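You operate a simulated robot arm through the tools that you are given. There is no shell and no other tool. Be economical: measure what you need, move in short steps, check, and stop when the job is done.

The job below is to be done with a simulated two-armed robot. You get a single attempt, and the scene is never put back.

JOB
Wipe up the spill on the top of the ottoman lid with the blue cloth and put it back.

The check looks at the end state, three seconds after you hand in, the way a careful person would. Anything else that was tipped, shoved, dropped, spilled or broken makes it a failure. A push-on lid holds only when it is set on centred and level and pressed home; a screw cap is set on level and turned clockwise until tight. Flat cloth is picked up by pressing the open fingertips on it (5 to 10 N) and closing them slowly along it; thin cloth reads only 2 to 8 mm in the jaws.

ROBOT AND FRAMES
Two 7-joint arms with two-finger parallel grippers on one trunk, on a base that drives. Base frame: it is fixed to the floor where the robot stands at the start and does not move with it; the origin is under the middle of the robot, x ahead of it, y to its left, z up. Readings come in cm, degrees, newtons and seconds.
The left shoulder is at the start at [7, 16.3, 110.3], the right one opposite. With the tool pointing down near the work surface each hand reaches from about 10 to 72 cm from the robot's upright axis, wherever it stands, measured 20 degrees to its own side. Payload 3.43 kg a hand.
The tool frame of a hand sits at the grasp point between the pads (the TCP): z along the fingers, y along the line on which they close. The tips reach 3.4 cm beyond it. The gripper opens to 12.8 cm. The fingers are 2.4 cm wide and 1.2 cm thick; the gripper's body (4.8 by 13 cm) begins 9.6 cm behind the TCP.
Orientation is that of the tool frame in the base frame, as a unit quaternion [w, x, y, z]. With the fingers straight down and closing along the base's y, the tool's x points along the base's -x, its y along +y and its z along -z.

CONTROLS
- The arms move only by the tool jog_arm. It takes "left_rows", "right_rows" or both (then of equal length, played together; a hand with none holds still); each is a list that holds one entry, the list of rows, each a list of 7 numbers: the shift along the base's x, y, z in cm, then the turn, a rotation vector about the base's x, y, z in degrees, then the finger opening in cm, from 0 to 12.8. In form: [[[x, y, z, rx, ry, rz, claw], ...]]. A call has 1 to 8 rows; each row is the pose to reach, as a shift and turn from the pose commanded when the call began. A row lasts 0.2 s, in which the tool goes at most 5 cm and 8.6 degrees; a call with a longer step from one row to the next is refused whole, and so is a gripper value outside its range. Where a pose cannot be reached the arm comes as near as it can. A force on the tool above 40 N (or 10 N above the force at the start of the call, whichever is more), or a blocked arm, ends the call early, and 0.2 s more pass. Each finger travels about 15.3 cm/s and halts on what it meets, pressing with about 28 N; the grip force reading is that of the motor and also rises with nothing between the fingers. The clock runs only during rows and for 0.2 s after the last one: add rows that repeat a pose to give the fingers time. It gives the time, the measured TCP pose, the force on the tool (base axes), the opening and the grip force at its end, in the units of the frame above (readings bear some noise), with the torque about the TCP (base axes, N m) and any sound that the robot's microphone picked up.
- Cameras (640 x 400 px; columns grow to the right, rows downward): "scene" is now at [12.17, 1.66, 131.38]; the picture's right is [0.25, -0.97, 0.00], its down [-0.77, -0.20, -0.60] and it looks along [0.59, 0.15, -0.80] (base axes); focal length 264 px, centre (320, 200). "left" rides on the left gripper at [7.6, 1.1, -16] in its tool frame; the picture's right is [-0.15, 0.99, 0.00], its down [-0.88, -0.13, -0.46] and it looks along [-0.45, -0.07, 0.89] (tool axes); focal length 234 px, centre (320, 200). "right" rides on the right gripper at [7.6, -1.1, -16] in its tool frame; the picture's right is [0.15, 0.99, 0.00], its down [-0.88, 0.13, -0.46] and it looks along [-0.45, 0.07, 0.89] (tool axes); focal length 234 px, centre (320, 200). There is no depth. A picture from a camera that has moved, and an enlarged one, comes with that camera's place and axes in the base frame and with its lens. The place of the scene camera against the robot may be out by one fixed shift of up to 1.2 cm in any direction.
- snapshot(camera): a new picture of that camera. No time passes.
- move_column(by): slides the trunk up (or, below 0, down) by that many cm; the arms and the scene camera ride with it, the base frame stays. It gives what a move gives, with no picture.
- roll_base(legs): drives the robot by 1 to 6 legs, each [ahead, left, turn to the left] in cm, cm and degrees, along the robot's own axes; the way and the turn of a leg run together, so that a leg with both is an arc; at most 150 cm and 180 degrees a leg. The arms and the cameras ride along, it lands a little off, and it stops where it bumps. It gives what a move gives.
- aim_head(pan, tilt): turns the head with the scene camera to pan (to the left, within 86 degrees either way) and tilt (down, from -29 to 69), counted from straight ahead of the robot. It gives what a move gives.
- enlarge(camera, box): a new picture of the part [left, top, right, bottom] of that camera's present view, enlarged. No time passes.
- job_done(): hands the job in; it is judged then, once.

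Go step by step. Nothing tells you exact positions but the pictures and the camera data: compare them with the known pose of the tool, close in by small moves and look again before you grip or let go. The budget is 120 turns and 108 pictures, counting those below and the enlarged ones. Unless the task says otherwise, let go and move clear before handing in, and close with one line.

The tools are called after "Request:" as a command line: name --argument value ..., lists and objects as JSON in quotes. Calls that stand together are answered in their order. jog_arm: Moves the arms, as the interface text tells. Its arguments: {"type":"object","properties":{"left_rows":{"type":"array"},"right_rows":{"type":"array"}},"required":[]} The other tools are called the same way: move_column (by) slides the trunk up or down; roll_base (legs) drives the base; aim_head (pan, tilt) turns the head that bears the scene camera; snapshot (camera) takes a picture; enlarge (camera, box) takes an enlarged picture of a part of a camera's view; job_done () hands the job in.

At the start:

```text
time_s: 0.0
left_tool_pos: [47.23, 22.2, 60.22]
left_tool_rot: [0.001, -0.001, 1.0, -0.001]
left_contact_force: [-0.6, -0.6, -0.5]
left_ft_torque: [0.01, -0.02, 0.01]
left_grip_width: 12.82
left_grip_force: 0.1
right_tool_pos: [43.05, -18.5, 56.11]
right_tool_rot: [-0.003, 0.004, 0.996, -0.094]
right_contact_force: [-0.2, 0.8, -0.1]
right_ft_torque: [0.0, 0.0, 0.02]
right_grip_width: 12.81
right_grip_force: 0.1
trunk travel left (down, up): [-58.3, 35.7]
robot x, y, heading: [-0.0, -0.1, 0.1]
head pan, tilt: [14.3, 52.8]
```

scene: 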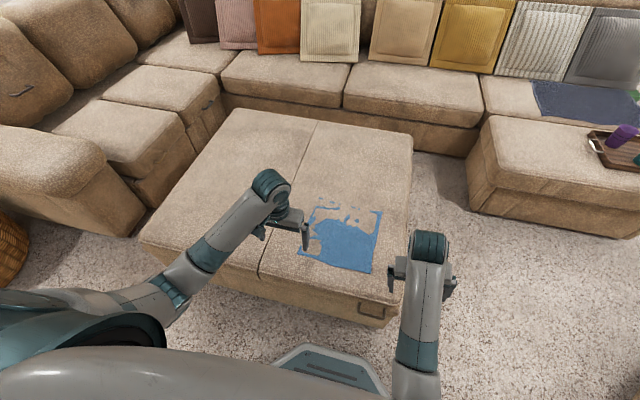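
right: 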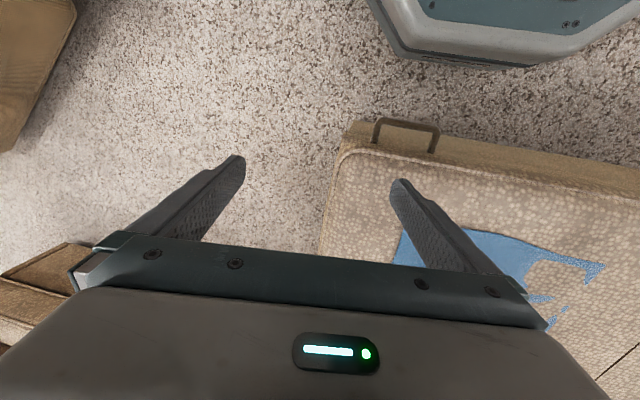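
left: 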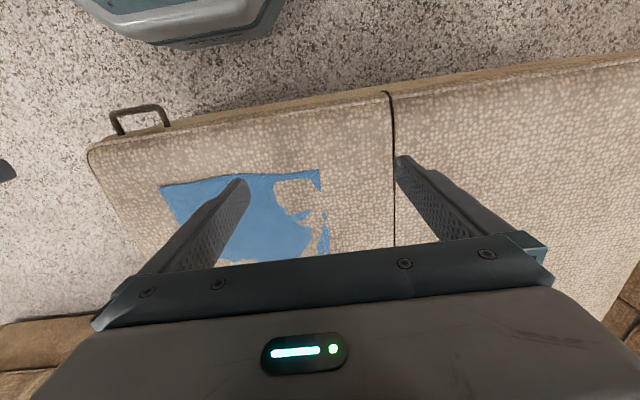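

I see a blue patch on the right half of the ottoman top, with beige blotches in it; I need a closer look to tell the cloth from the spill.

Request:
enlarge --camera "scene" --box '[240, 170, 440, 300]'

Request:
enlarge --camera "left" --box '[80, 90, 400, 290]'

Request:
enlarge --camera "scene" --box '[480, 60, 640, 160]'

```text
3.08 times, centred on (340, 235) of scene
camera zoom: at [12.17, 1.66, 131.38], right [0.25, -0.97, 0.0], down [-0.77, -0.2, -0.6], along [0.59, 0.15, -0.8], focal length 813 px, centre (258, 92)
```

zoom: 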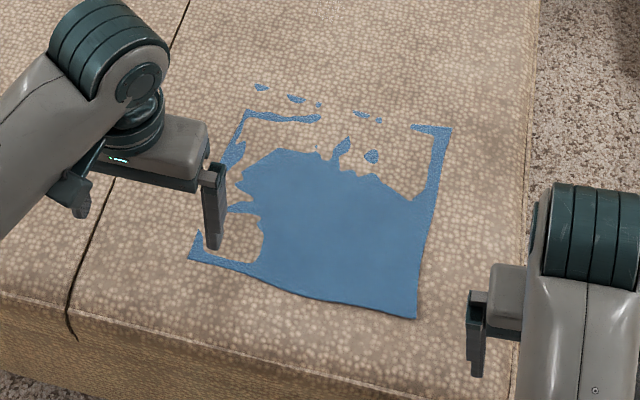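

```text
2.00 times, centred on (240, 190) of left
camera zoom: at [39.61, 23.35, 76.29], right [0.15, 0.99, 0.0], down [0.88, -0.13, 0.46], along [0.45, -0.07, -0.89], focal length 468 px, centre (480, 220)
```

zoom: 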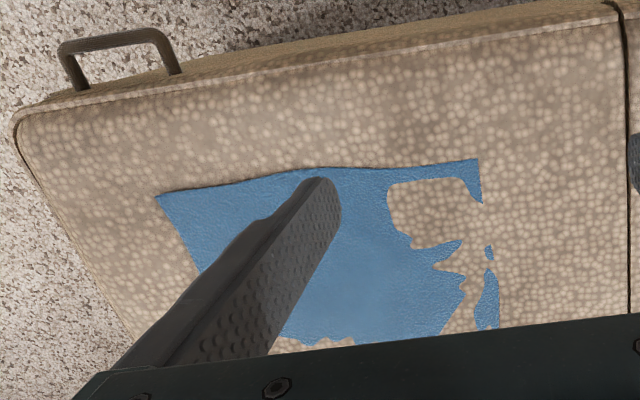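

```text
4.00 times, centred on (560, 110) of scene
camera zoom: at [12.17, 1.66, 131.38], right [0.25, -0.97, 0.0], down [-0.77, -0.2, -0.6], along [0.59, 0.15, -0.8], focal length 1058 px, centre (-640, 560)
```

zoom: 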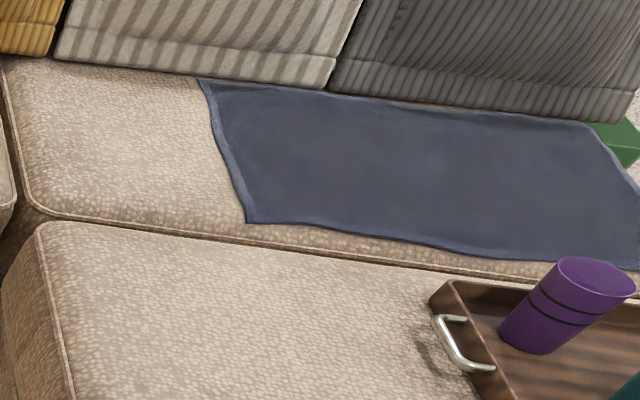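

The blue cloth lies on the right half of the lid (partly sunk visually into the upholstery). I now look for the spill across the ottoman top.

Request:
enlarge --camera "scene" --box '[260, 90, 420, 190]'

Request:
enlarge --camera "scene" --box '[130, 100, 330, 225]'

Request:
enlarge --camera "left" --box '[320, 50, 640, 250]'

Request:
enlarge --camera "right" --box '[320, 110, 640, 310]'

```text
4.00 times, centred on (340, 140) of scene
camera zoom: at [12.17, 1.66, 131.38], right [0.25, -0.97, 0.0], down [-0.77, -0.2, -0.6], along [0.59, 0.15, -0.8], focal length 1058 px, centre (240, 440)
```

zoom: 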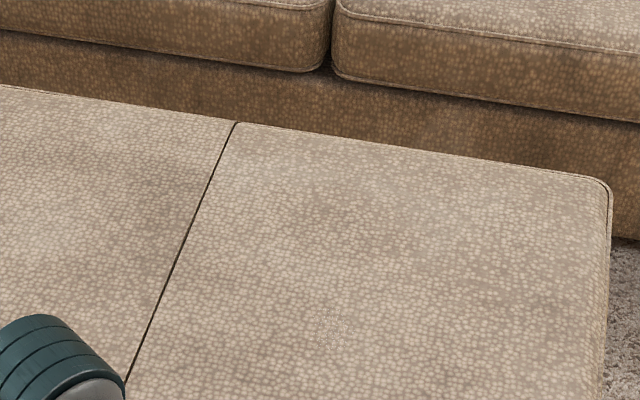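

```text
3.20 times, centred on (230, 162) of scene
camera zoom: at [12.17, 1.66, 131.38], right [0.25, -0.97, 0.0], down [-0.77, -0.2, -0.6], along [0.59, 0.15, -0.8], focal length 846 px, centre (608, 320)
```

zoom: 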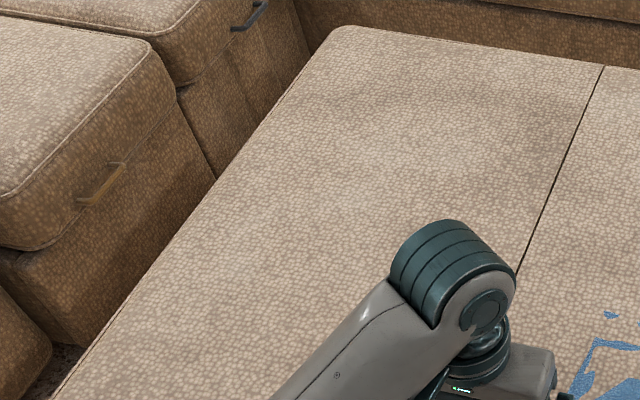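

```text
2.00 times, centred on (480, 150) of left
camera zoom: at [39.61, 23.35, 76.29], right [0.15, 0.99, 0.0], down [0.88, -0.13, 0.46], along [0.45, -0.07, -0.89], focal length 468 px, centre (0, 300)
```

zoom: 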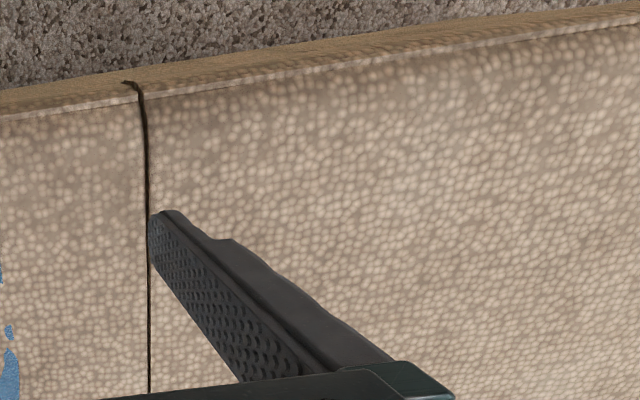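

```text
2.00 times, centred on (480, 210) of right
camera zoom: at [35.66, -16.47, 72.11], right [-0.14, 0.97, -0.19], down [0.88, 0.21, 0.42], along [0.45, -0.11, -0.89], focal length 468 px, centre (0, 180)
```

zoom: 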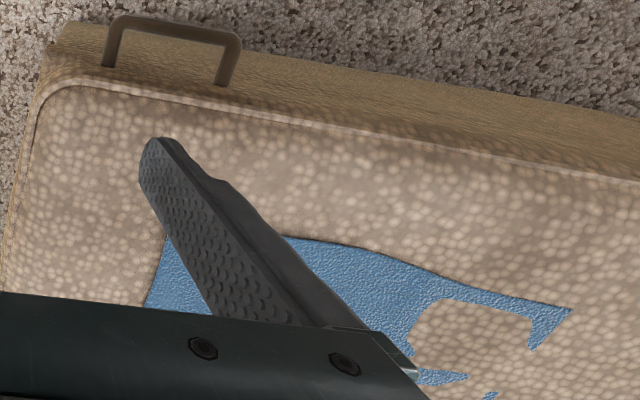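

There is a faint speckled patch just beyond the cloth, around scene pixel (343,171); I enlarge it.

Request:
enlarge --camera "scene" --box '[312, 150, 376, 190]'

```text
10.00 times, centred on (344, 170) of scene
camera zoom: at [12.17, 1.66, 131.38], right [0.25, -0.97, 0.0], down [-0.77, -0.2, -0.6], along [0.59, 0.15, -0.8], focal length 2644 px, centre (80, 500)
```

zoom: 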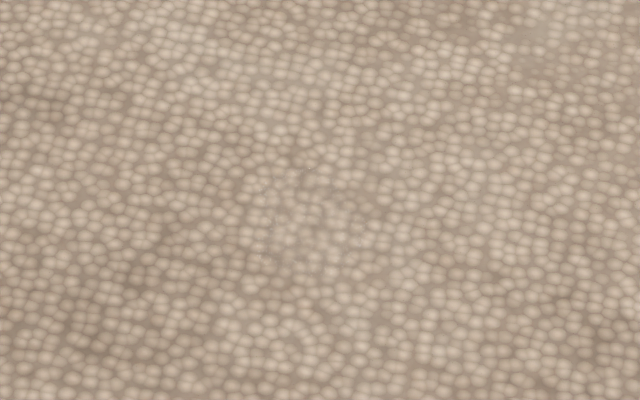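

I take the lid top at z≈39, the cloth at about x 53–81, y −8…21, and a faint spill near (99, 13), beyond reach from here. I plan to work from the right side of the ottoman; first I raise the trunk and look at the floor there.

Request:
move_column --by 20

Request:
aim_head --pan -45 --tilt 45

Request:
snapshot --camera "scene"

```text
time_s: 2.2
left_tool_pos: [47.12, 22.07, 80.25]
left_tool_rot: [0.0, 0.0, 1.0, 0.0]
left_contact_force: [0.0, -0.4, -0.3]
left_ft_torque: [-0.02, 0.01, 0.0]
left_grip_width: 12.79
left_grip_force: 0.1
right_tool_pos: [43.13, -18.65, 76.24]
right_tool_rot: [-0.003, 0.003, 0.995, -0.097]
right_contact_force: [-0.2, -0.1, -0.1]
right_ft_torque: [0.04, -0.01, 0.01]
right_grip_width: 12.82
right_grip_force: 0.0
trunk travel left (down, up): [-78.3, 15.7]
robot x, y, heading: [0.2, 0.08, 0.3]
head pan, tilt: [14.3, 52.8]
```

```text
time_s: 3.5
left_tool_pos: [47.31, 22.29, 80.37]
left_tool_rot: [0.0, 0.001, 1.0, 0.0]
left_contact_force: [0.4, -0.7, -0.1]
left_ft_torque: [-0.02, 0.02, 0.01]
left_grip_width: 12.79
left_grip_force: 0.1
right_tool_pos: [43.04, -18.58, 76.24]
right_tool_rot: [-0.004, 0.003, 0.995, -0.096]
right_contact_force: [0.2, -0.3, 0.0]
right_ft_torque: [0.0, -0.01, 0.02]
right_grip_width: 12.79
right_grip_force: 0.0
trunk travel left (down, up): [-78.3, 15.7]
robot x, y, heading: [-0.04, -0.04, 0.1]
head pan, tilt: [-45.0, 45.0]
```

```text
96 pictures are left
camera scene: at [10.72, -5.92, 152.44], right [-0.71, -0.71, 0.0], down [-0.5, 0.5, -0.71], along [0.5, -0.5, -0.71], focal length 264 px, centre (320, 200)
```

scene: 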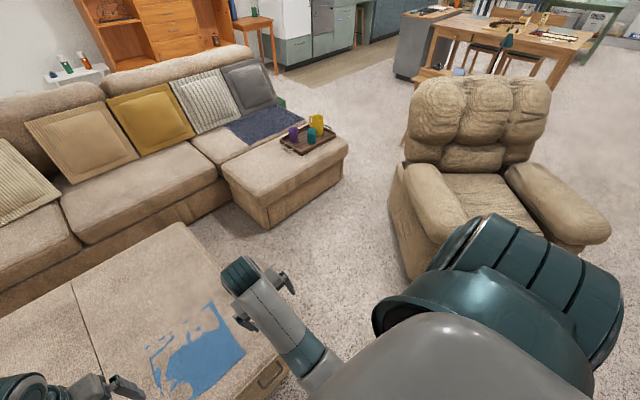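

Floor between ottoman, chaise (corner ≈ (123,−66)) and armchair is free. I strafe right and turn to face the ottoman's side.

Request:
roll_base --legs '[[0, -55, 0], [0, 0, 90]]'

Request:
aim_head --pan -40 --tilt 50

Request:
snapshot --camera "scene"

```text
time_s: 10.4
left_tool_pos: [-20.99, -7.67, 80.33]
left_tool_rot: [0.0, -0.696, 0.718, 0.0]
left_contact_force: [-1.3, 0.4, -0.2]
left_ft_torque: [-0.03, 0.02, 0.04]
left_grip_width: 12.79
left_grip_force: 0.1
right_tool_pos: [19.57, -12.9, 76.22]
right_tool_rot: [0.065, -0.691, 0.717, -0.071]
right_contact_force: [0.1, 0.4, -0.1]
right_ft_torque: [0.04, 0.02, 0.01]
right_grip_width: 12.79
right_grip_force: 0.0
trunk travel left (down, up): [-78.3, 15.7]
robot x, y, heading: [-0.55, -55.53, 88.1]
head pan, tilt: [-45.0, 45.0]
```

```text
time_s: 11.1
left_tool_pos: [-21.02, -7.55, 80.22]
left_tool_rot: [-0.001, -0.696, 0.718, -0.001]
left_contact_force: [0.1, -0.3, 0.5]
left_ft_torque: [-0.01, -0.01, 0.01]
left_grip_width: 12.79
left_grip_force: 0.0
right_tool_pos: [19.64, -12.8, 76.18]
right_tool_rot: [0.066, -0.69, 0.717, -0.071]
right_contact_force: [-0.1, -0.4, -0.1]
right_ft_torque: [0.0, 0.01, 0.04]
right_grip_width: 12.79
right_grip_force: 0.1
trunk travel left (down, up): [-78.3, 15.7]
robot x, y, heading: [-0.66, -55.23, 88.2]
head pan, tilt: [-40.0, 50.0]
```

```text
95 pictures are left
camera scene: at [4.82, -44.8, 151.75], right [0.75, -0.67, 0.0], down [-0.51, -0.57, -0.64], along [0.43, 0.48, -0.77], focal length 264 px, centre (320, 200)
```

scene: 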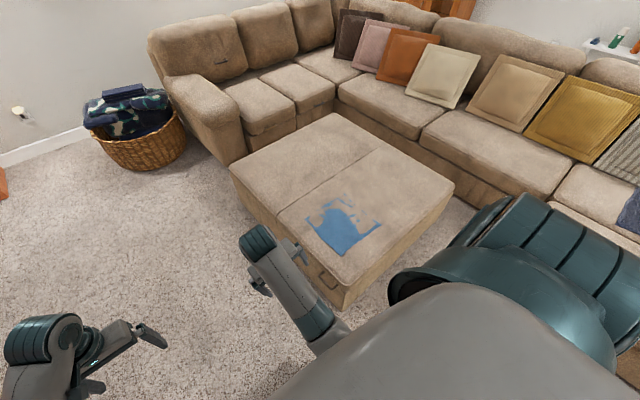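

Clear so far; I strafe right (along +x) beside the ottoman.

Request:
roll_base --legs '[[0, 0, 2], [0, -84, 0]]'

Request:
aim_head --pan 10 --tilt 55

Request:
snapshot --camera "scene"

Request:
snapshot --camera "right"

Request:
snapshot --camera "left"

```text
time_s: 16.0
left_tool_pos: [62.02, -8.15, 80.39]
left_tool_rot: [0.0, -0.707, 0.707, 0.0]
left_contact_force: [0.0, 0.0, -0.5]
left_ft_torque: [-0.04, -0.03, -0.03]
left_grip_width: 12.81
left_grip_force: 0.1
right_tool_pos: [102.81, -12.12, 76.08]
right_tool_rot: [0.066, -0.702, 0.705, -0.069]
right_contact_force: [-0.3, -0.3, -0.1]
right_ft_torque: [0.0, -0.01, 0.0]
right_grip_width: 12.8
right_grip_force: 0.0
trunk travel left (down, up): [-78.3, 15.7]
robot x, y, heading: [84.1, -55.14, 89.9]
head pan, tilt: [-40.0, 50.0]
```

```text
time_s: 17.1
left_tool_pos: [62.07, -8.1, 80.27]
left_tool_rot: [0.0, -0.707, 0.707, 0.0]
left_contact_force: [0.3, -0.8, -0.1]
left_ft_torque: [-0.02, -0.03, -0.02]
left_grip_width: 12.8
left_grip_force: 0.0
right_tool_pos: [102.9, -12.19, 76.13]
right_tool_rot: [0.066, -0.702, 0.706, -0.071]
right_contact_force: [-0.1, 0.1, 0.3]
right_ft_torque: [0.01, 0.01, -0.01]
right_grip_width: 12.81
right_grip_force: 0.1
trunk travel left (down, up): [-78.3, 15.7]
robot x, y, heading: [84.28, -55.39, 90.0]
head pan, tilt: [10.0, 55.0]
```

```text
94 pictures are left
camera scene: at [82.9, -43.28, 151.1], right [0.98, 0.17, 0.0], down [0.14, -0.81, -0.57], along [-0.1, 0.56, -0.82], focal length 264 px, centre (320, 200)
```

scene: 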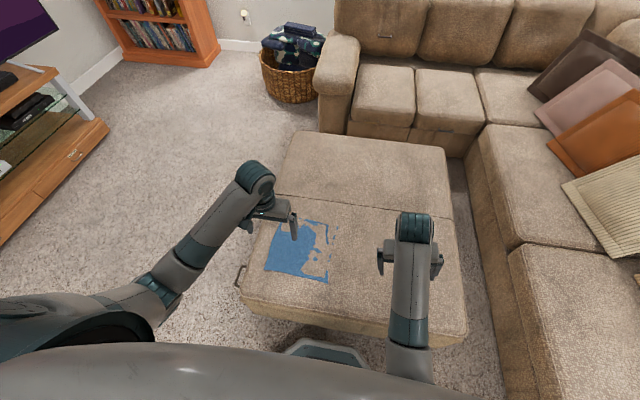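

```text
93 pictures are left
camera right: at [100.93, -19.59, 92.08], right [-0.97, -0.14, -0.19], down [-0.21, 0.88, 0.42], along [0.11, 0.45, -0.89], focal length 234 px, centre (320, 200)
```

right: 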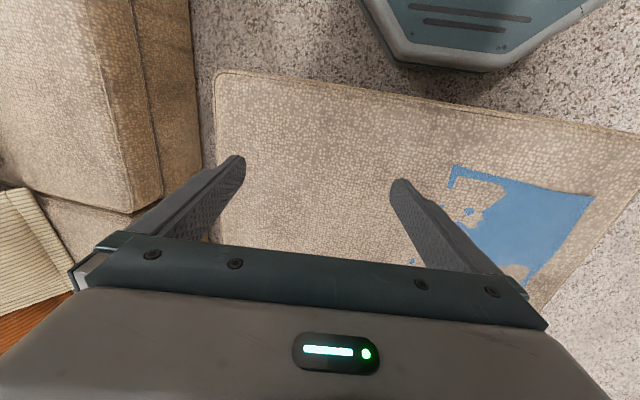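

```text
92 pictures are left
camera left: at [60.92, -15.59, 96.29], right [-0.99, 0.15, 0.0], down [0.13, 0.88, 0.46], along [0.07, 0.45, -0.89], focal length 234 px, centre (320, 200)
```

left: 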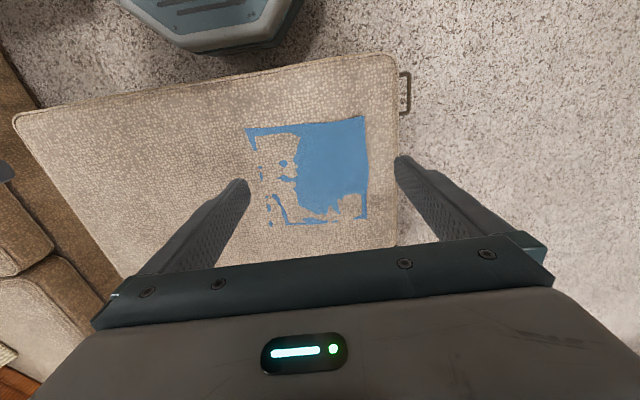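

Well placed now. I enlarge the area where the spill should be (about pixel (375,245)), and check the whole lid.

Request:
enlarge --camera "scene" --box '[320, 205, 400, 255]'

Request:
enlarge --camera "right" --box '[200, 90, 440, 240]'

Request:
enlarge --camera "scene" --box '[260, 120, 460, 245]'

```text
8.00 times, centred on (360, 230) of scene
camera zoom: at [82.9, -43.28, 151.1], right [0.98, 0.17, 0.0], down [0.14, -0.81, -0.57], along [-0.1, 0.56, -0.82], focal length 2115 px, centre (0, -40)
```

zoom: 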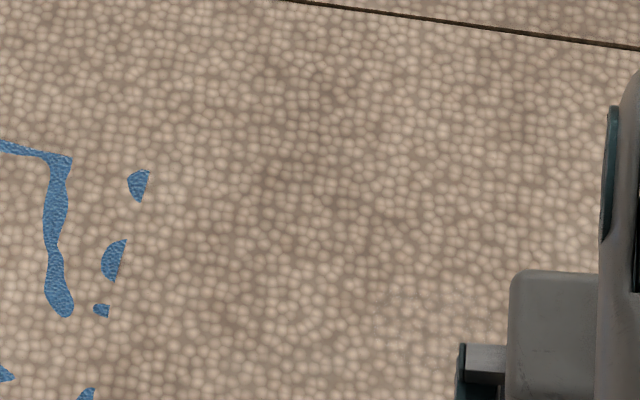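

```text
2.67 times, centred on (320, 165) of right
camera zoom: at [100.93, -19.59, 92.08], right [-0.97, -0.14, -0.19], down [-0.21, 0.88, 0.42], along [0.11, 0.45, -0.89], focal length 624 px, centre (320, 293)
```

zoom: 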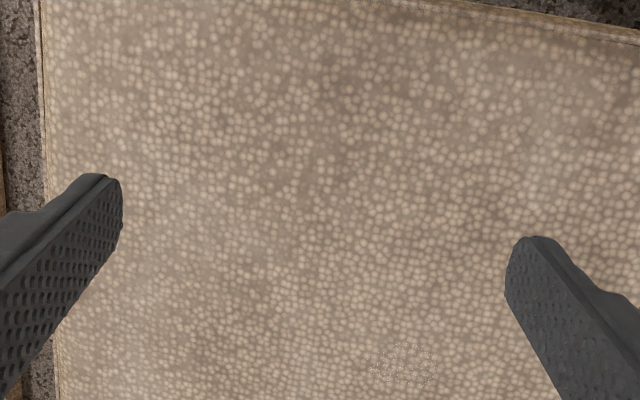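

```text
3.20 times, centred on (360, 182) of scene
camera zoom: at [82.9, -43.28, 151.1], right [0.98, 0.17, 0.0], down [0.14, -0.81, -0.57], along [-0.1, 0.56, -0.82], focal length 846 px, centre (192, 256)
```

zoom: 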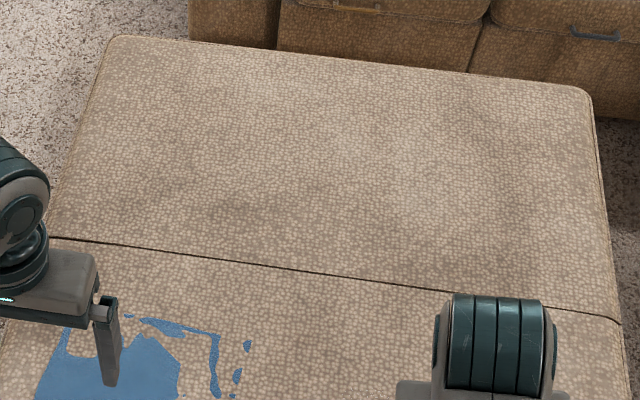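

The speckled ring at (98.5, 12.7), about 8 cm wide, fits both views: that is the spill. I shift the base a bit so the right hand can reach both cloth and spill, and lower the trunk again, moving the left hand aside.

Request:
roll_base --legs '[[5, 9, 0]]'

Request:
jog_arm --left_rows '[[[-4, 0, 0, 0, 0, 0, 12.8], [-8, 0, 0, 0, 0, 0, 12.8], [-12, -3, 0, 0, 0, 0, 12.8], [-14, -6, 0, 0, 0, 0, 12.8]]]' --right_rows '[[[0, 4, -2, 0, 0, 0, 12.8], [0, 8, -4, 0, 0, 0, 12.8], [0, 12, -4, 0, 0, 0, 12.8], [0, 14, -4, 0, 0, 0, 12.8]]]'

Request:
move_column --by -12

Request:
snapshot --camera "right"

Request:
snapshot --camera "scene"

```text
time_s: 18.3
left_tool_pos: [53.04, -3.09, 80.32]
left_tool_rot: [0.0, -0.707, 0.707, 0.0]
left_contact_force: [-0.8, 0.0, 0.2]
left_ft_torque: [-0.05, -0.02, 0.01]
left_grip_width: 12.79
left_grip_force: 0.1
right_tool_pos: [93.76, -7.22, 76.18]
right_tool_rot: [0.066, -0.702, 0.706, -0.071]
right_contact_force: [0.2, 0.5, -0.7]
right_ft_torque: [0.04, -0.03, 0.01]
right_grip_width: 12.79
right_grip_force: 0.0
trunk travel left (down, up): [-78.3, 15.7]
robot x, y, heading: [75.06, -50.2, 90.2]
head pan, tilt: [10.0, 55.0]
```

```text
time_s: 19.3
left_tool_pos: [39.04, -9.21, 80.21]
left_tool_rot: [0.0, -0.706, 0.708, -0.001]
left_contact_force: [0.5, -0.1, 0.0]
left_ft_torque: [0.01, 0.01, -0.01]
left_grip_width: 12.81
left_grip_force: 0.0
right_tool_pos: [94.22, 6.72, 72.32]
right_tool_rot: [0.067, -0.7, 0.708, -0.07]
right_contact_force: [0.2, 0.4, 0.5]
right_ft_torque: [0.01, 0.01, 0.04]
right_grip_width: 12.79
right_grip_force: 0.0
trunk travel left (down, up): [-78.3, 15.7]
robot x, y, heading: [75.29, -50.42, 90.3]
head pan, tilt: [10.0, 55.0]
```

```text
time_s: 20.8
left_tool_pos: [39.06, -9.26, 68.26]
left_tool_rot: [0.0, -0.707, 0.707, 0.0]
left_contact_force: [0.0, 0.9, 0.1]
left_ft_torque: [-0.02, -0.01, -0.05]
left_grip_width: 12.81
left_grip_force: 0.1
right_tool_pos: [94.18, 6.59, 60.17]
right_tool_rot: [0.068, -0.7, 0.707, -0.071]
right_contact_force: [0.1, -0.6, 0.3]
right_ft_torque: [-0.01, -0.01, 0.0]
right_grip_width: 12.79
right_grip_force: 0.0
trunk travel left (down, up): [-66.3, 27.7]
robot x, y, heading: [75.05, -50.13, 90.1]
head pan, tilt: [10.0, 55.0]
```

```text
88 pictures are left
camera right: at [92.26, -0.82, 76.14], right [-0.97, -0.14, -0.19], down [-0.21, 0.88, 0.42], along [0.11, 0.45, -0.89], focal length 234 px, centre (320, 200)
```

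right: 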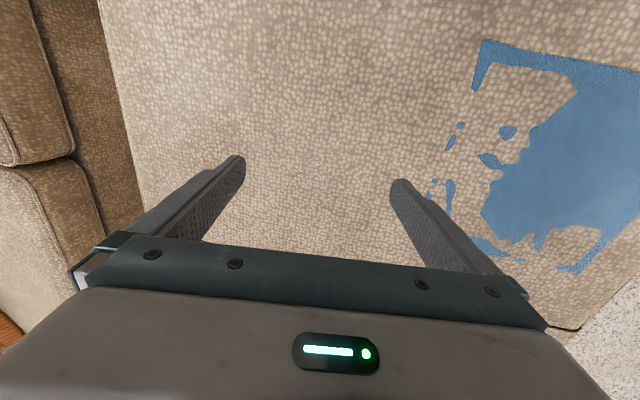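

```text
87 pictures are left
camera scene: at [73.92, -38.31, 139.11], right [0.98, 0.17, 0.0], down [0.14, -0.81, -0.57], along [-0.1, 0.56, -0.82], focal length 264 px, centre (320, 200)
```

scene: 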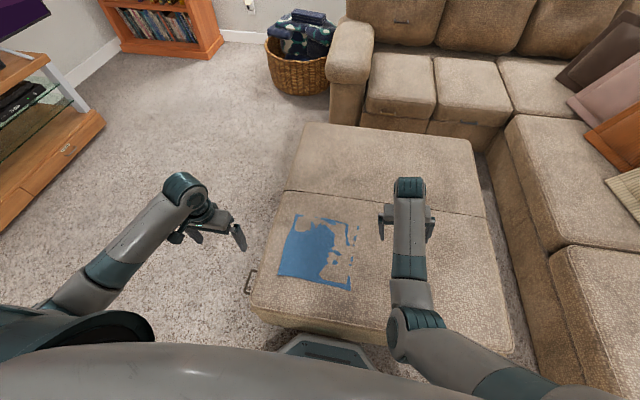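

Request:
enlarge --camera "right" --box '[232, 110, 408, 220]'

Request:
enlarge --camera "right" --box '[400, 10, 640, 160]'

```text
3.64 times, centred on (320, 165) of right
camera zoom: at [92.26, -0.82, 76.14], right [-0.97, -0.14, -0.19], down [-0.21, 0.88, 0.42], along [0.11, 0.45, -0.89], focal length 852 px, centre (320, 327)
```

zoom: 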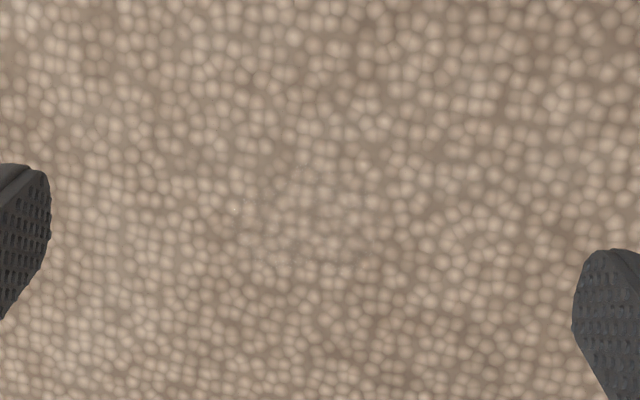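

```text
2.67 times, centred on (520, 85) of right
camera zoom: at [92.26, -0.82, 76.14], right [-0.97, -0.14, -0.19], down [-0.21, 0.88, 0.42], along [0.11, 0.45, -0.89], focal length 624 px, centre (-213, 507)
```

zoom: 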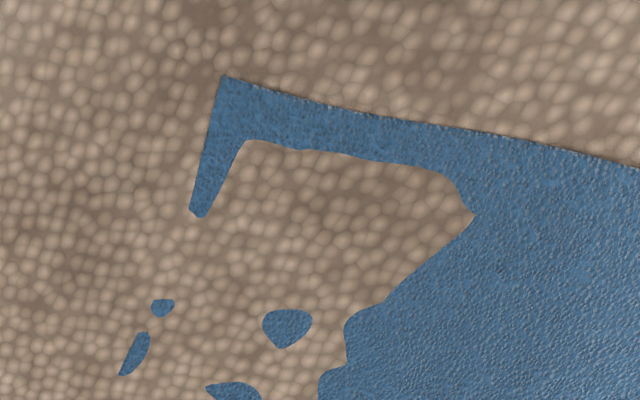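

The spill glints sit around (98.5, 12.7), confirmed. The cloth centre is near (67, 6.5); I level the right tool and move it above the cloth centre with a 5 cm opening.

Request:
jog_arm --right_rows '[[[-4, 0, 0, 0, 6, 0, 10], [-8.5, 0, 0, 0.2, 11.3, 0.4, 8], [-13, 0, 0, 0.2, 11.3, 0.4, 5], [-17.5, 0, -2, 0.2, 11.3, 0.4, 5], [-22, 0, -5, 0.2, 11.3, 0.4, 5], [-26, 0, -8, 0.2, 11.3, 0.4, 5], [-27.2, 0, -11, 0.2, 11.3, 0.4, 5]]]'

Request:
snapshot --camera "right"

Request:
snapshot --camera "scene"

```text
refused: row 5 steps farther than a row can; nothing moved
```

```text
84 pictures are left
camera right: at [92.26, -0.82, 76.14], right [-0.97, -0.14, -0.19], down [-0.21, 0.88, 0.42], along [0.11, 0.45, -0.89], focal length 234 px, centre (320, 200)
```

right: 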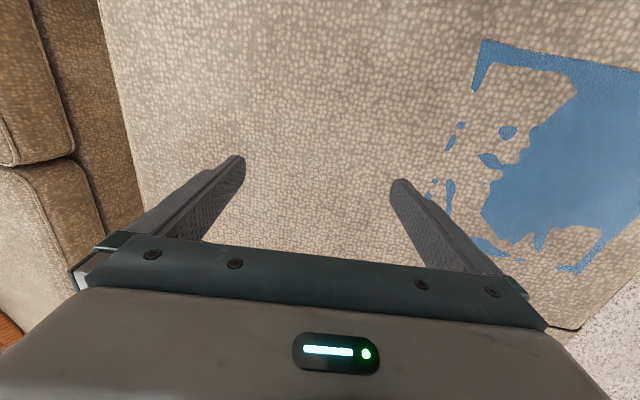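

```text
83 pictures are left
camera scene: at [73.92, -38.31, 139.11], right [0.98, 0.17, 0.0], down [0.14, -0.81, -0.57], along [-0.1, 0.56, -0.82], focal length 264 px, centre (320, 200)
```

scene: 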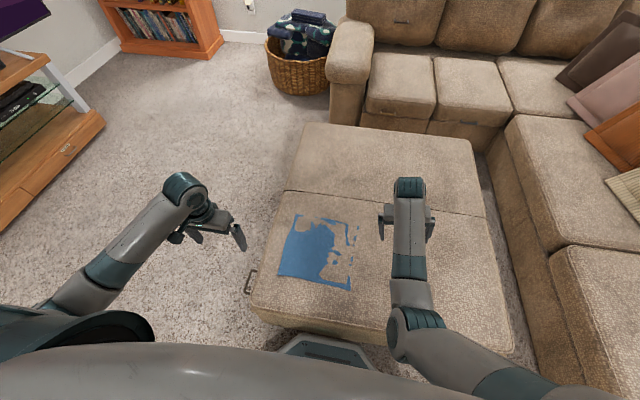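

The step was too long and nothing moved; I retry with shorter rows.

Request:
jog_arm --right_rows '[[[-4, 0, 0, 0, 6, 0, 10], [-8, 0, 0, 0.2, 11.3, 0.4, 8], [-12, 0, 0, 0.2, 11.3, 0.4, 5], [-16, 0, -2, 0.2, 11.3, 0.4, 5], [-20, 0, -4, 0.2, 11.3, 0.4, 5], [-24, 0, -6, 0.2, 11.3, 0.4, 5], [-26.5, 0, -8.5, 0.2, 11.3, 0.4, 5], [-27.2, 0, -11, 0.2, 11.3, 0.4, 5]]]'

Request:
snapshot --camera "right"

```text
time_s: 21.8
left_tool_pos: [39.08, -9.0, 68.32]
left_tool_rot: [0.0, 0.708, -0.707, 0.0]
left_contact_force: [-0.1, -0.2, 0.6]
left_ft_torque: [-0.01, 0.02, -0.01]
left_grip_width: 12.79
left_grip_force: 0.0
right_tool_pos: [91.74, 6.76, 56.91]
right_tool_rot: [0.049, -0.687, 0.723, -0.054]
right_contact_force: [-0.1, -0.3, 0.0]
right_ft_torque: [0.0, -0.03, 0.0]
right_grip_width: 4.99
right_grip_force: 0.0
trunk travel left (down, up): [-66.3, 27.7]
robot x, y, heading: [75.36, -50.31, 89.7]
head pan, tilt: [10.0, 55.0]
stopped in row 4 (right hand): the arm was blocked; the commanded pose is now the measured one
```

```text
82 pictures are left
camera right: at [90.23, -0.51, 72.9], right [-0.98, -0.1, -0.14], down [-0.15, 0.89, 0.43], along [0.09, 0.44, -0.89], focal length 234 px, centre (320, 200)
```

right: 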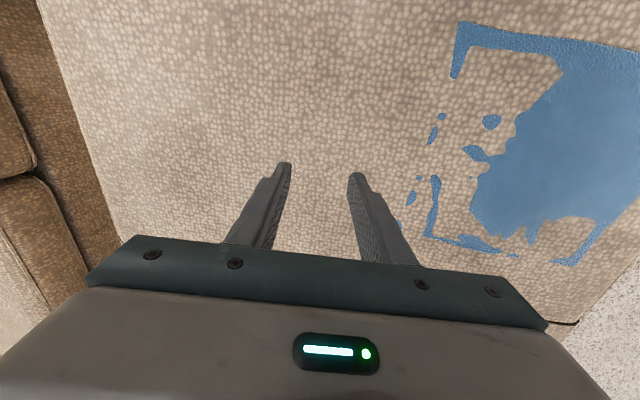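

The arm got blocked (probably a joint limit while going inward). I try the inward move alone in smaller steps, keeping the present orientation.

Request:
jog_arm --right_rows '[[[-2, 0, 0, 0, 0, 0, 5], [-4, 0, 0, 0, 0, 0, 5], [-6, 0, 0, 0, 0, 0, 5], [-8, 0, 0, 0, 0, 0, 5], [-10, 0, 0, 0, 0, 0, 5], [-12, 0, 0, 0, 0, 0, 5]]]'

```text
time_s: 23.1
left_tool_pos: [39.07, -9.28, 68.31]
left_tool_rot: [0.0, 0.707, -0.707, 0.0]
left_contact_force: [-0.7, 0.4, -0.6]
left_ft_torque: [-0.01, 0.02, 0.01]
left_grip_width: 12.81
left_grip_force: 0.1
right_tool_pos: [91.37, 7.6, 54.94]
right_tool_rot: [0.099, -0.663, 0.735, -0.103]
right_contact_force: [-0.1, 0.5, 0.2]
right_ft_torque: [-0.02, 0.03, 0.01]
right_grip_width: 4.99
right_grip_force: 0.1
trunk travel left (down, up): [-66.3, 27.7]
robot x, y, heading: [75.26, -50.34, 89.9]
head pan, tilt: [10.0, 55.0]
stopped in row 6 (right hand): the arm was blocked; the commanded pose is now the measured one
```

The right hand cannot go further inward, so I'll use base strafes for sideways travel. First I bring the hand back out, level it and raise it a bit.

Request:
jog_arm --right_rows '[[[2, 0, 1, 0, 4, 1.5, 5], [4, 0, 1, 0, 8, 3, 5], [6, 0, 1, 0.2, 12, 4.3, 5], [8, -1, 1, 0.3, 16.4, 5.8, 5], [8, -1, 1, 0.3, 16.4, 5.8, 5]]]'

```text
time_s: 24.4
left_tool_pos: [39.17, -9.14, 68.32]
left_tool_rot: [-0.001, 0.707, -0.707, 0.0]
left_contact_force: [0.4, -0.1, -0.2]
left_ft_torque: [0.02, -0.02, 0.0]
left_grip_width: 12.8
left_grip_force: 0.0
right_tool_pos: [99.25, 6.53, 55.93]
right_tool_rot: [-0.003, -0.707, 0.707, 0.001]
right_contact_force: [0.1, -0.1, 1.0]
right_ft_torque: [-0.02, 0.0, -0.01]
right_grip_width: 5.03
right_grip_force: 0.1
trunk travel left (down, up): [-66.3, 27.7]
robot x, y, heading: [75.51, -50.14, 90.1]
head pan, tilt: [10.0, 55.0]
```

Level at (99.3, 6.5). I strafe the base left so the hand comes above the cloth centre.

Request:
roll_base --legs '[[0, 32.2, 0]]'

Request:
snapshot --camera "right"

Request:
snapshot --camera "scene"

```text
time_s: 26.5
left_tool_pos: [6.01, -9.15, 68.28]
left_tool_rot: [-0.001, -0.707, 0.707, 0.0]
left_contact_force: [0.1, 0.5, 0.4]
left_ft_torque: [-0.01, -0.02, -0.01]
left_grip_width: 12.79
left_grip_force: 0.1
right_tool_pos: [66.15, 6.48, 55.96]
right_tool_rot: [0.003, 0.707, -0.707, -0.001]
right_contact_force: [-0.6, -0.2, -0.6]
right_ft_torque: [0.03, 0.0, 0.02]
right_grip_width: 5.0
right_grip_force: 0.2
trunk travel left (down, up): [-66.3, 27.7]
robot x, y, heading: [42.41, -50.33, 89.9]
head pan, tilt: [10.0, 55.0]
```

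```text
81 pictures are left
camera right: at [67.36, -0.98, 71.95], right [-0.99, -0.15, 0.0], down [-0.13, 0.88, 0.45], along [-0.07, 0.45, -0.89], focal length 234 px, centre (320, 200)
```

right: 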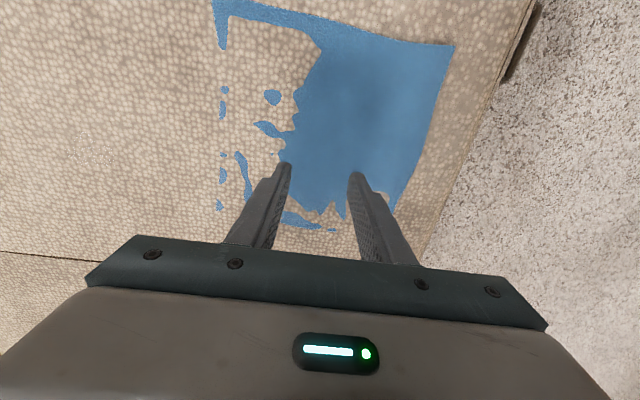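

```text
80 pictures are left
camera scene: at [40.77, -38.29, 139.1], right [0.98, 0.17, 0.0], down [0.14, -0.81, -0.57], along [-0.1, 0.56, -0.82], focal length 264 px, centre (320, 200)
```

scene: 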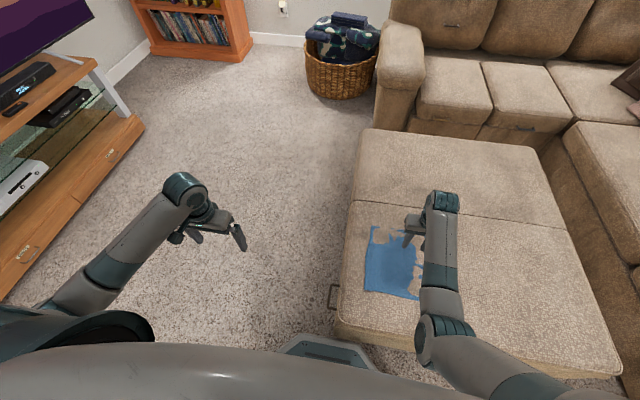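

The spill's dotted ring shows again at right-camera (90,150); I enlarge it to get its size.

Request:
enlarge --camera "right" --box '[40, 110, 144, 175]'

Request:
jog_arm --right_rows '[[[0.8, 0, -4, 0, 0, 0, 5], [0.8, 0, -8, 0, 0, 0, 5], [0.8, 0, -10, 0, 0, 0, 5], [0.8, 0, -11, 0, 0, 0, 5]]]'

Request:
snapshot --camera "right"

```text
6.15 times, centred on (92, 142) of right
camera zoom: at [67.36, -0.98, 71.95], right [-0.99, -0.15, 0.0], down [-0.13, 0.88, 0.45], along [-0.07, 0.45, -0.89], focal length 1441 px, centre (1723, 554)
```

zoom: 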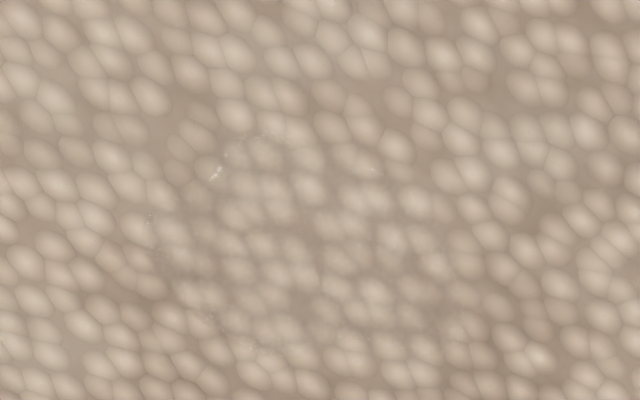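

```text
time_s: 27.5
left_tool_pos: [5.99, -9.15, 68.32]
left_tool_rot: [0.0, -0.707, 0.707, 0.0]
left_contact_force: [0.2, 0.7, -0.5]
left_ft_torque: [0.01, 0.0, 0.03]
left_grip_width: 12.78
left_grip_force: 0.0
right_tool_pos: [67.04, 6.45, 44.92]
right_tool_rot: [-0.002, -0.707, 0.707, 0.001]
right_contact_force: [0.6, 0.4, -0.2]
right_ft_torque: [-0.01, -0.01, 0.01]
right_grip_width: 5.02
right_grip_force: 0.0
trunk travel left (down, up): [-66.3, 27.7]
robot x, y, heading: [42.02, -50.29, 89.8]
head pan, tilt: [10.0, 55.0]
```

```text
78 pictures are left
camera right: at [68.23, -1.04, 60.9], right [-0.99, -0.15, 0.0], down [-0.13, 0.88, 0.45], along [-0.07, 0.45, -0.89], focal length 234 px, centre (320, 200)
```

right: 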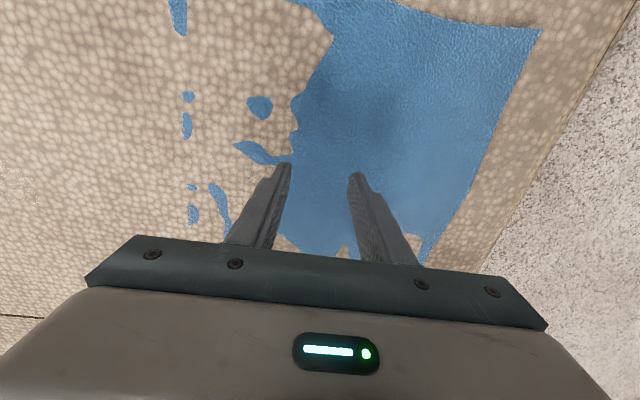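

Now I descend slowly onto the cloth and watch the force.

Request:
jog_arm --right_rows '[[[0, 0, -0.5, 0, 0, 0, 5], [0, 0, -1, 0, 0, 0, 5], [0, 0, -1.5, 0, 0, 0, 5], [0, 0, -1.8, 0, 0, 0, 5]]]'

```text
time_s: 28.5
left_tool_pos: [6.15, -9.15, 68.28]
left_tool_rot: [0.0, 0.707, -0.707, 0.001]
left_contact_force: [-0.3, -0.6, -0.6]
left_ft_torque: [-0.03, -0.01, 0.0]
left_grip_width: 12.81
left_grip_force: 0.1
right_tool_pos: [66.97, 6.51, 43.1]
right_tool_rot: [-0.001, -0.707, 0.708, 0.001]
right_contact_force: [0.0, 0.0, 0.6]
right_ft_torque: [0.01, 0.0, -0.01]
right_grip_width: 4.98
right_grip_force: 0.0
trunk travel left (down, up): [-66.3, 27.7]
robot x, y, heading: [41.88, -50.38, 90.0]
head pan, tilt: [10.0, 55.0]
```

Request:
jog_arm --right_rows '[[[0, 0, -0.2, 0, 0, 0, 5], [0, 0, -0.4, 0, 0, 0, 5], [0, 0, -0.6, 0, 0, 0, 5]]]'

```text
time_s: 29.3
left_tool_pos: [5.99, -9.08, 68.42]
left_tool_rot: [0.0, 0.707, -0.707, 0.0]
left_contact_force: [0.5, -0.3, -0.7]
left_ft_torque: [0.0, -0.03, 0.0]
left_grip_width: 12.81
left_grip_force: 0.1
right_tool_pos: [66.89, 6.57, 42.52]
right_tool_rot: [-0.002, -0.707, 0.707, 0.001]
right_contact_force: [0.9, -0.2, 1.3]
right_ft_torque: [-0.01, 0.0, -0.02]
right_grip_width: 5.02
right_grip_force: 0.1
trunk travel left (down, up): [-66.3, 27.7]
robot x, y, heading: [42.33, -50.02, 90.0]
head pan, tilt: [10.0, 55.0]
```

Request:
jog_arm --right_rows '[[[0, 0, -0.2, 0, 0, 0, 5], [0, 0, -0.3, 0, 0, 0, 5]]]'

```text
time_s: 29.9
left_tool_pos: [6.02, -9.29, 68.49]
left_tool_rot: [-0.001, 0.707, -0.707, 0.0]
left_contact_force: [-0.4, -0.3, 0.2]
left_ft_torque: [0.03, 0.0, 0.0]
left_grip_width: 12.81
left_grip_force: 0.1
right_tool_pos: [66.95, 6.49, 42.6]
right_tool_rot: [0.0, -0.707, 0.707, 0.003]
right_contact_force: [-0.8, -9.6, 27.4]
right_ft_torque: [-0.38, -0.62, -0.25]
right_grip_width: 5.01
right_grip_force: 0.1
trunk travel left (down, up): [-66.3, 27.7]
robot x, y, heading: [42.35, -50.42, 90.1]
head pan, tilt: [10.0, 55.0]
```

Contact at TCP z≈42.5, too firm now. I back off 0.2 cm to get a light press.

Request:
jog_arm --right_rows '[[[0, 0, 0.2, 0, 0, 0, 5], [0, 0, 0.2, 0, 0, 0, 5]]]'

```text
time_s: 30.5
left_tool_pos: [5.99, -9.22, 68.31]
left_tool_rot: [0.002, -0.707, 0.707, 0.001]
left_contact_force: [-0.2, -0.3, 0.2]
left_ft_torque: [0.02, -0.01, 0.03]
left_grip_width: 12.79
left_grip_force: 0.0
right_tool_pos: [66.77, 6.6, 42.52]
right_tool_rot: [0.002, 0.707, -0.707, -0.001]
right_contact_force: [-0.8, -4.2, 17.5]
right_ft_torque: [-0.15, -0.41, -0.13]
right_grip_width: 4.98
right_grip_force: 0.0
trunk travel left (down, up): [-66.3, 27.7]
robot x, y, heading: [42.06, -50.36, 89.9]
head pan, tilt: [10.0, 55.0]
```

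Request:
jog_arm --right_rows '[[[0, 0, 0.15, 0, 0, 0, 5], [0, 0, 0.15, 0, 0, 0, 5]]]'

```text
time_s: 31.1
left_tool_pos: [6.1, -9.22, 68.33]
left_tool_rot: [0.0, -0.707, 0.707, -0.001]
left_contact_force: [-0.8, 0.3, 0.4]
left_ft_torque: [-0.01, -0.01, 0.0]
left_grip_width: 12.83
left_grip_force: 0.0
right_tool_pos: [66.99, 6.55, 42.6]
right_tool_rot: [0.002, 0.707, -0.707, -0.001]
right_contact_force: [-0.6, 0.3, 3.6]
right_ft_torque: [0.04, -0.07, -0.02]
right_grip_width: 4.97
right_grip_force: 0.0
trunk travel left (down, up): [-66.3, 27.7]
robot x, y, heading: [42.17, -50.38, 90.2]
head pan, tilt: [10.0, 55.0]
```

Pressing at about 4 N; I lower 0.05 cm and close slowly.

Request:
jog_arm --right_rows '[[[0, 0, -0.04, 0, 0, 0, 5], [0, 0, -0.04, 0, 0, 0, 4.3], [0, 0, -0.04, 0, 0, 0, 3.6], [0, 0, -0.04, 0, 0, 0, 2.9], [0, 0, -0.04, 0, 0, 0, 2.2], [0, 0, -0.04, 0, 0, 0, 1.5], [0, 0, -0.04, 0, 0, 0, 0.8], [0, 0, -0.04, 0, 0, 0, 0]]]'

Request:
snapshot --camera "right"

```text
time_s: 32.9
left_tool_pos: [6.07, -9.04, 68.37]
left_tool_rot: [0.0, -0.707, 0.707, -0.001]
left_contact_force: [0.2, -0.5, 0.4]
left_ft_torque: [-0.01, 0.01, 0.03]
left_grip_width: 12.81
left_grip_force: 0.1
right_tool_pos: [66.96, 6.49, 42.57]
right_tool_rot: [-0.002, -0.707, 0.707, 0.0]
right_contact_force: [1.3, -1.2, 0.8]
right_ft_torque: [-0.04, 0.0, 0.01]
right_grip_width: 0.2
right_grip_force: 28.0
trunk travel left (down, up): [-66.3, 27.7]
robot x, y, heading: [42.27, -50.15, 90.2]
head pan, tilt: [10.0, 55.0]
```

```text
77 pictures are left
camera right: at [68.2, -1.0, 58.52], right [-0.99, -0.15, 0.0], down [-0.13, 0.88, 0.45], along [-0.07, 0.45, -0.89], focal length 234 px, centre (320, 200)
```

right: 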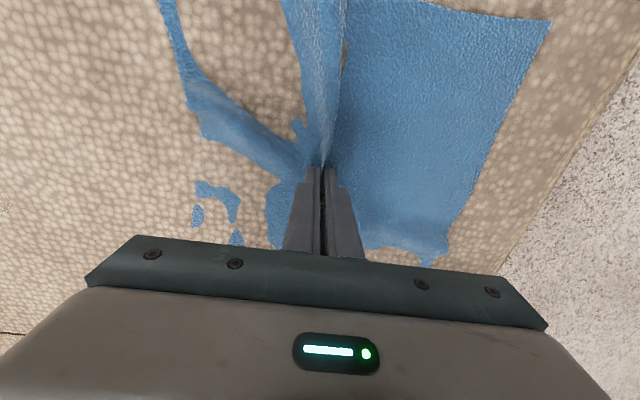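

The cloth is pinched (0.2 cm). I raise slightly and strafe right to bring it onto the spill.

Request:
jog_arm --right_rows '[[[0, 0, 0.6, 0, 0, 0, 0], [0, 0, 1.2, 0, 0, 0, 0]]]'

Request:
roll_base --legs '[[0, -30.5, 0]]'

Request:
snapshot --camera "right"

Request:
snapshot --camera "scene"

```text
time_s: 33.5
left_tool_pos: [6.0, -9.23, 68.4]
left_tool_rot: [0.0, -0.707, 0.707, 0.0]
left_contact_force: [0.0, 1.1, -0.6]
left_ft_torque: [0.0, -0.01, -0.01]
left_grip_width: 12.82
left_grip_force: 0.0
right_tool_pos: [67.04, 6.56, 43.65]
right_tool_rot: [0.002, 0.707, -0.707, 0.0]
right_contact_force: [-0.1, -0.2, 0.1]
right_ft_torque: [0.01, 0.05, 0.03]
right_grip_width: 0.22
right_grip_force: 28.6
trunk travel left (down, up): [-66.3, 27.7]
robot x, y, heading: [42.29, -50.27, 90.2]
head pan, tilt: [10.0, 55.0]
```

```text
time_s: 35.6
left_tool_pos: [37.02, -9.06, 68.46]
left_tool_rot: [0.0, -0.706, 0.708, 0.001]
left_contact_force: [-0.2, -0.1, 0.9]
left_ft_torque: [0.01, 0.01, -0.01]
left_grip_width: 12.78
left_grip_force: 0.1
right_tool_pos: [98.09, 6.33, 43.66]
right_tool_rot: [-0.001, -0.706, 0.708, 0.001]
right_contact_force: [0.6, 0.7, 0.3]
right_ft_torque: [0.0, 0.01, 0.04]
right_grip_width: 0.23
right_grip_force: 28.3
trunk travel left (down, up): [-66.3, 27.7]
robot x, y, heading: [73.03, -50.42, 90.0]
head pan, tilt: [10.0, 55.0]
```

```text
76 pictures are left
camera right: at [99.26, -1.06, 59.68], right [-0.99, -0.14, 0.0], down [-0.13, 0.88, 0.45], along [-0.07, 0.45, -0.89], focal length 234 px, centre (320, 200)
```

right: 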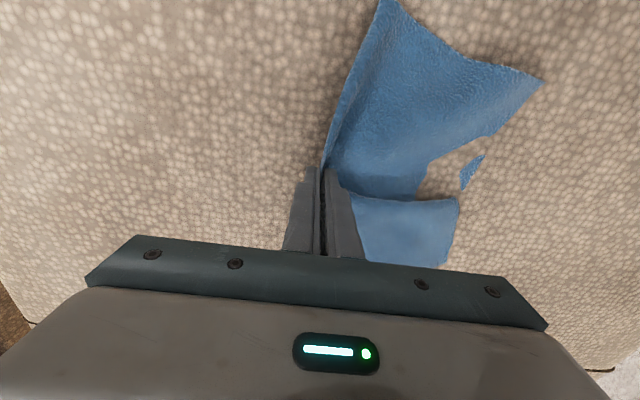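

```text
75 pictures are left
camera scene: at [71.86, -38.3, 139.1], right [0.99, 0.17, 0.0], down [0.14, -0.81, -0.57], along [-0.1, 0.56, -0.82], focal length 264 px, centre (320, 200)
```

scene: 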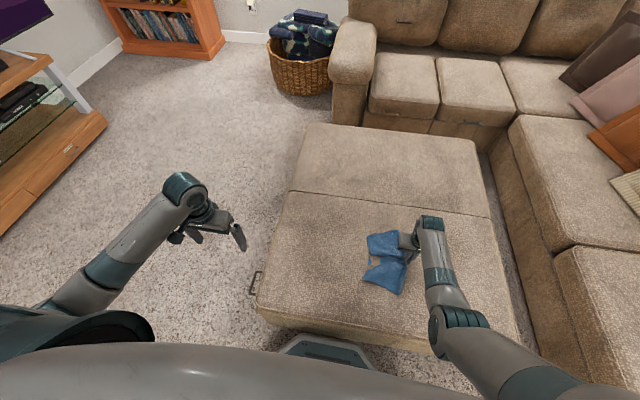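

Cloth trails from the fingers. Now I move in +y onto the spill and press down gently.

Request:
jog_arm --right_rows '[[[0, 3.2, 0, 0, 0, 0, 0], [0.4, 6.3, 0, 0, 0, 0, 0], [0.4, 6.3, -0.6, 0, 0, 0, 0], [0.4, 6.3, -1.0, 0, 0, 0, 0], [0.4, 6.3, -1.2, 0, 0, 0, 0]]]'

```text
time_s: 36.8
left_tool_pos: [36.96, -9.1, 68.34]
left_tool_rot: [0.0, -0.706, 0.708, 0.0]
left_contact_force: [-0.2, 0.0, 0.1]
left_ft_torque: [0.02, 0.01, -0.01]
left_grip_width: 12.83
left_grip_force: 0.2
right_tool_pos: [98.24, 12.77, 42.64]
right_tool_rot: [-0.001, -0.707, 0.708, 0.001]
right_contact_force: [1.0, -2.0, 12.2]
right_ft_torque: [0.02, 0.12, 0.07]
right_grip_width: 0.18
right_grip_force: 28.2
trunk travel left (down, up): [-66.3, 27.7]
robot x, y, heading: [72.91, -50.18, 89.7]
head pan, tilt: [10.0, 55.0]
```

12 N on the spill; I rub back and forth over a ~10 cm patch.

Request:
jog_arm --right_rows '[[[0, 2.5, 0, 0, 0, 0, 0], [0, 5, 0, 0, 0, 0, 0], [1.5, 3, 0, 0, 0, 0, 0], [1.5, 0, 0, 0, 0, 0, 0], [1.5, -3, 0, 0, 0, 0, 0], [1.5, -5, 0, 0, 0, 0, 0], [3, -3, 0, 0, 0, 0, 0], [3, 0, 0, 0, 0, 0, 0]]]'

Request:
jog_arm --right_rows '[[[0, 2.5, 0, 0, 0, 0, 0], [0, 5, 0, 0, 0, 0, 0], [1.5, 3, 0, 0, 0, 0, 0], [1.5, 0, 0, 0, 0, 0, 0], [1.5, -3, 0, 0, 0, 0, 0], [1.5, -5, 0, 0, 0, 0, 0], [-1, -4, 0, 0, 0, 0, 0], [-3, -1, 0, 0, 0, 0, 0]]]'

Request:
snapshot --camera "right"

```text
time_s: 38.6
left_tool_pos: [36.96, -8.93, 68.25]
left_tool_rot: [-0.001, -0.707, 0.708, -0.001]
left_contact_force: [0.8, 0.0, -0.1]
left_ft_torque: [-0.03, 0.02, 0.01]
left_grip_width: 12.82
left_grip_force: 0.1
right_tool_pos: [101.54, 12.85, 42.45]
right_tool_rot: [0.0, -0.706, 0.708, 0.001]
right_contact_force: [0.0, 0.3, 8.4]
right_ft_torque: [0.0, 0.09, 0.01]
right_grip_width: 0.23
right_grip_force: 27.9
right hand out of reach, approached as far as the arm can: row 1, 2, 3
trunk travel left (down, up): [-66.3, 27.7]
robot x, y, heading: [73.29, -50.03, 89.7]
head pan, tilt: [10.0, 55.0]
```

```text
time_s: 39.8
left_tool_pos: [36.87, -9.19, 68.45]
left_tool_rot: [0.0, -0.707, 0.707, 0.0]
left_contact_force: [-0.4, 0.3, 0.0]
left_ft_torque: [-0.01, 0.01, 0.01]
left_grip_width: 12.8
left_grip_force: 0.0
right_tool_pos: [102.79, 12.72, 42.57]
right_tool_rot: [0.004, -0.706, 0.708, 0.008]
right_contact_force: [-1.8, -11.1, 26.3]
right_ft_torque: [-0.58, 0.28, 0.06]
right_grip_width: 0.17
right_grip_force: 27.4
right hand out of reach, approached as far as the arm can: row 1, 2, 3, 5
trunk travel left (down, up): [-66.3, 27.7]
robot x, y, heading: [72.66, -50.4, 90.1]
head pan, tilt: [10.0, 55.0]
stopped in row 5 (right hand): the force on the tool passed its limit at 53 N (the readings are from after the stop); the commanded pose is now the measured one
```

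```text
74 pictures are left
camera right: at [104.01, 4.96, 58.39], right [-0.99, -0.15, 0.0], down [-0.13, 0.87, 0.47], along [-0.07, 0.47, -0.88], focal length 234 px, centre (320, 200)
```

right: 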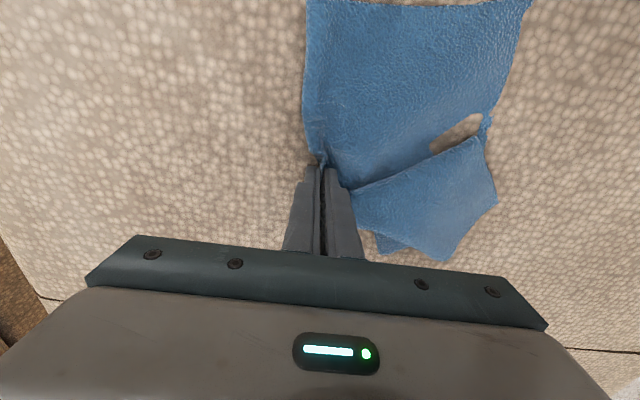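

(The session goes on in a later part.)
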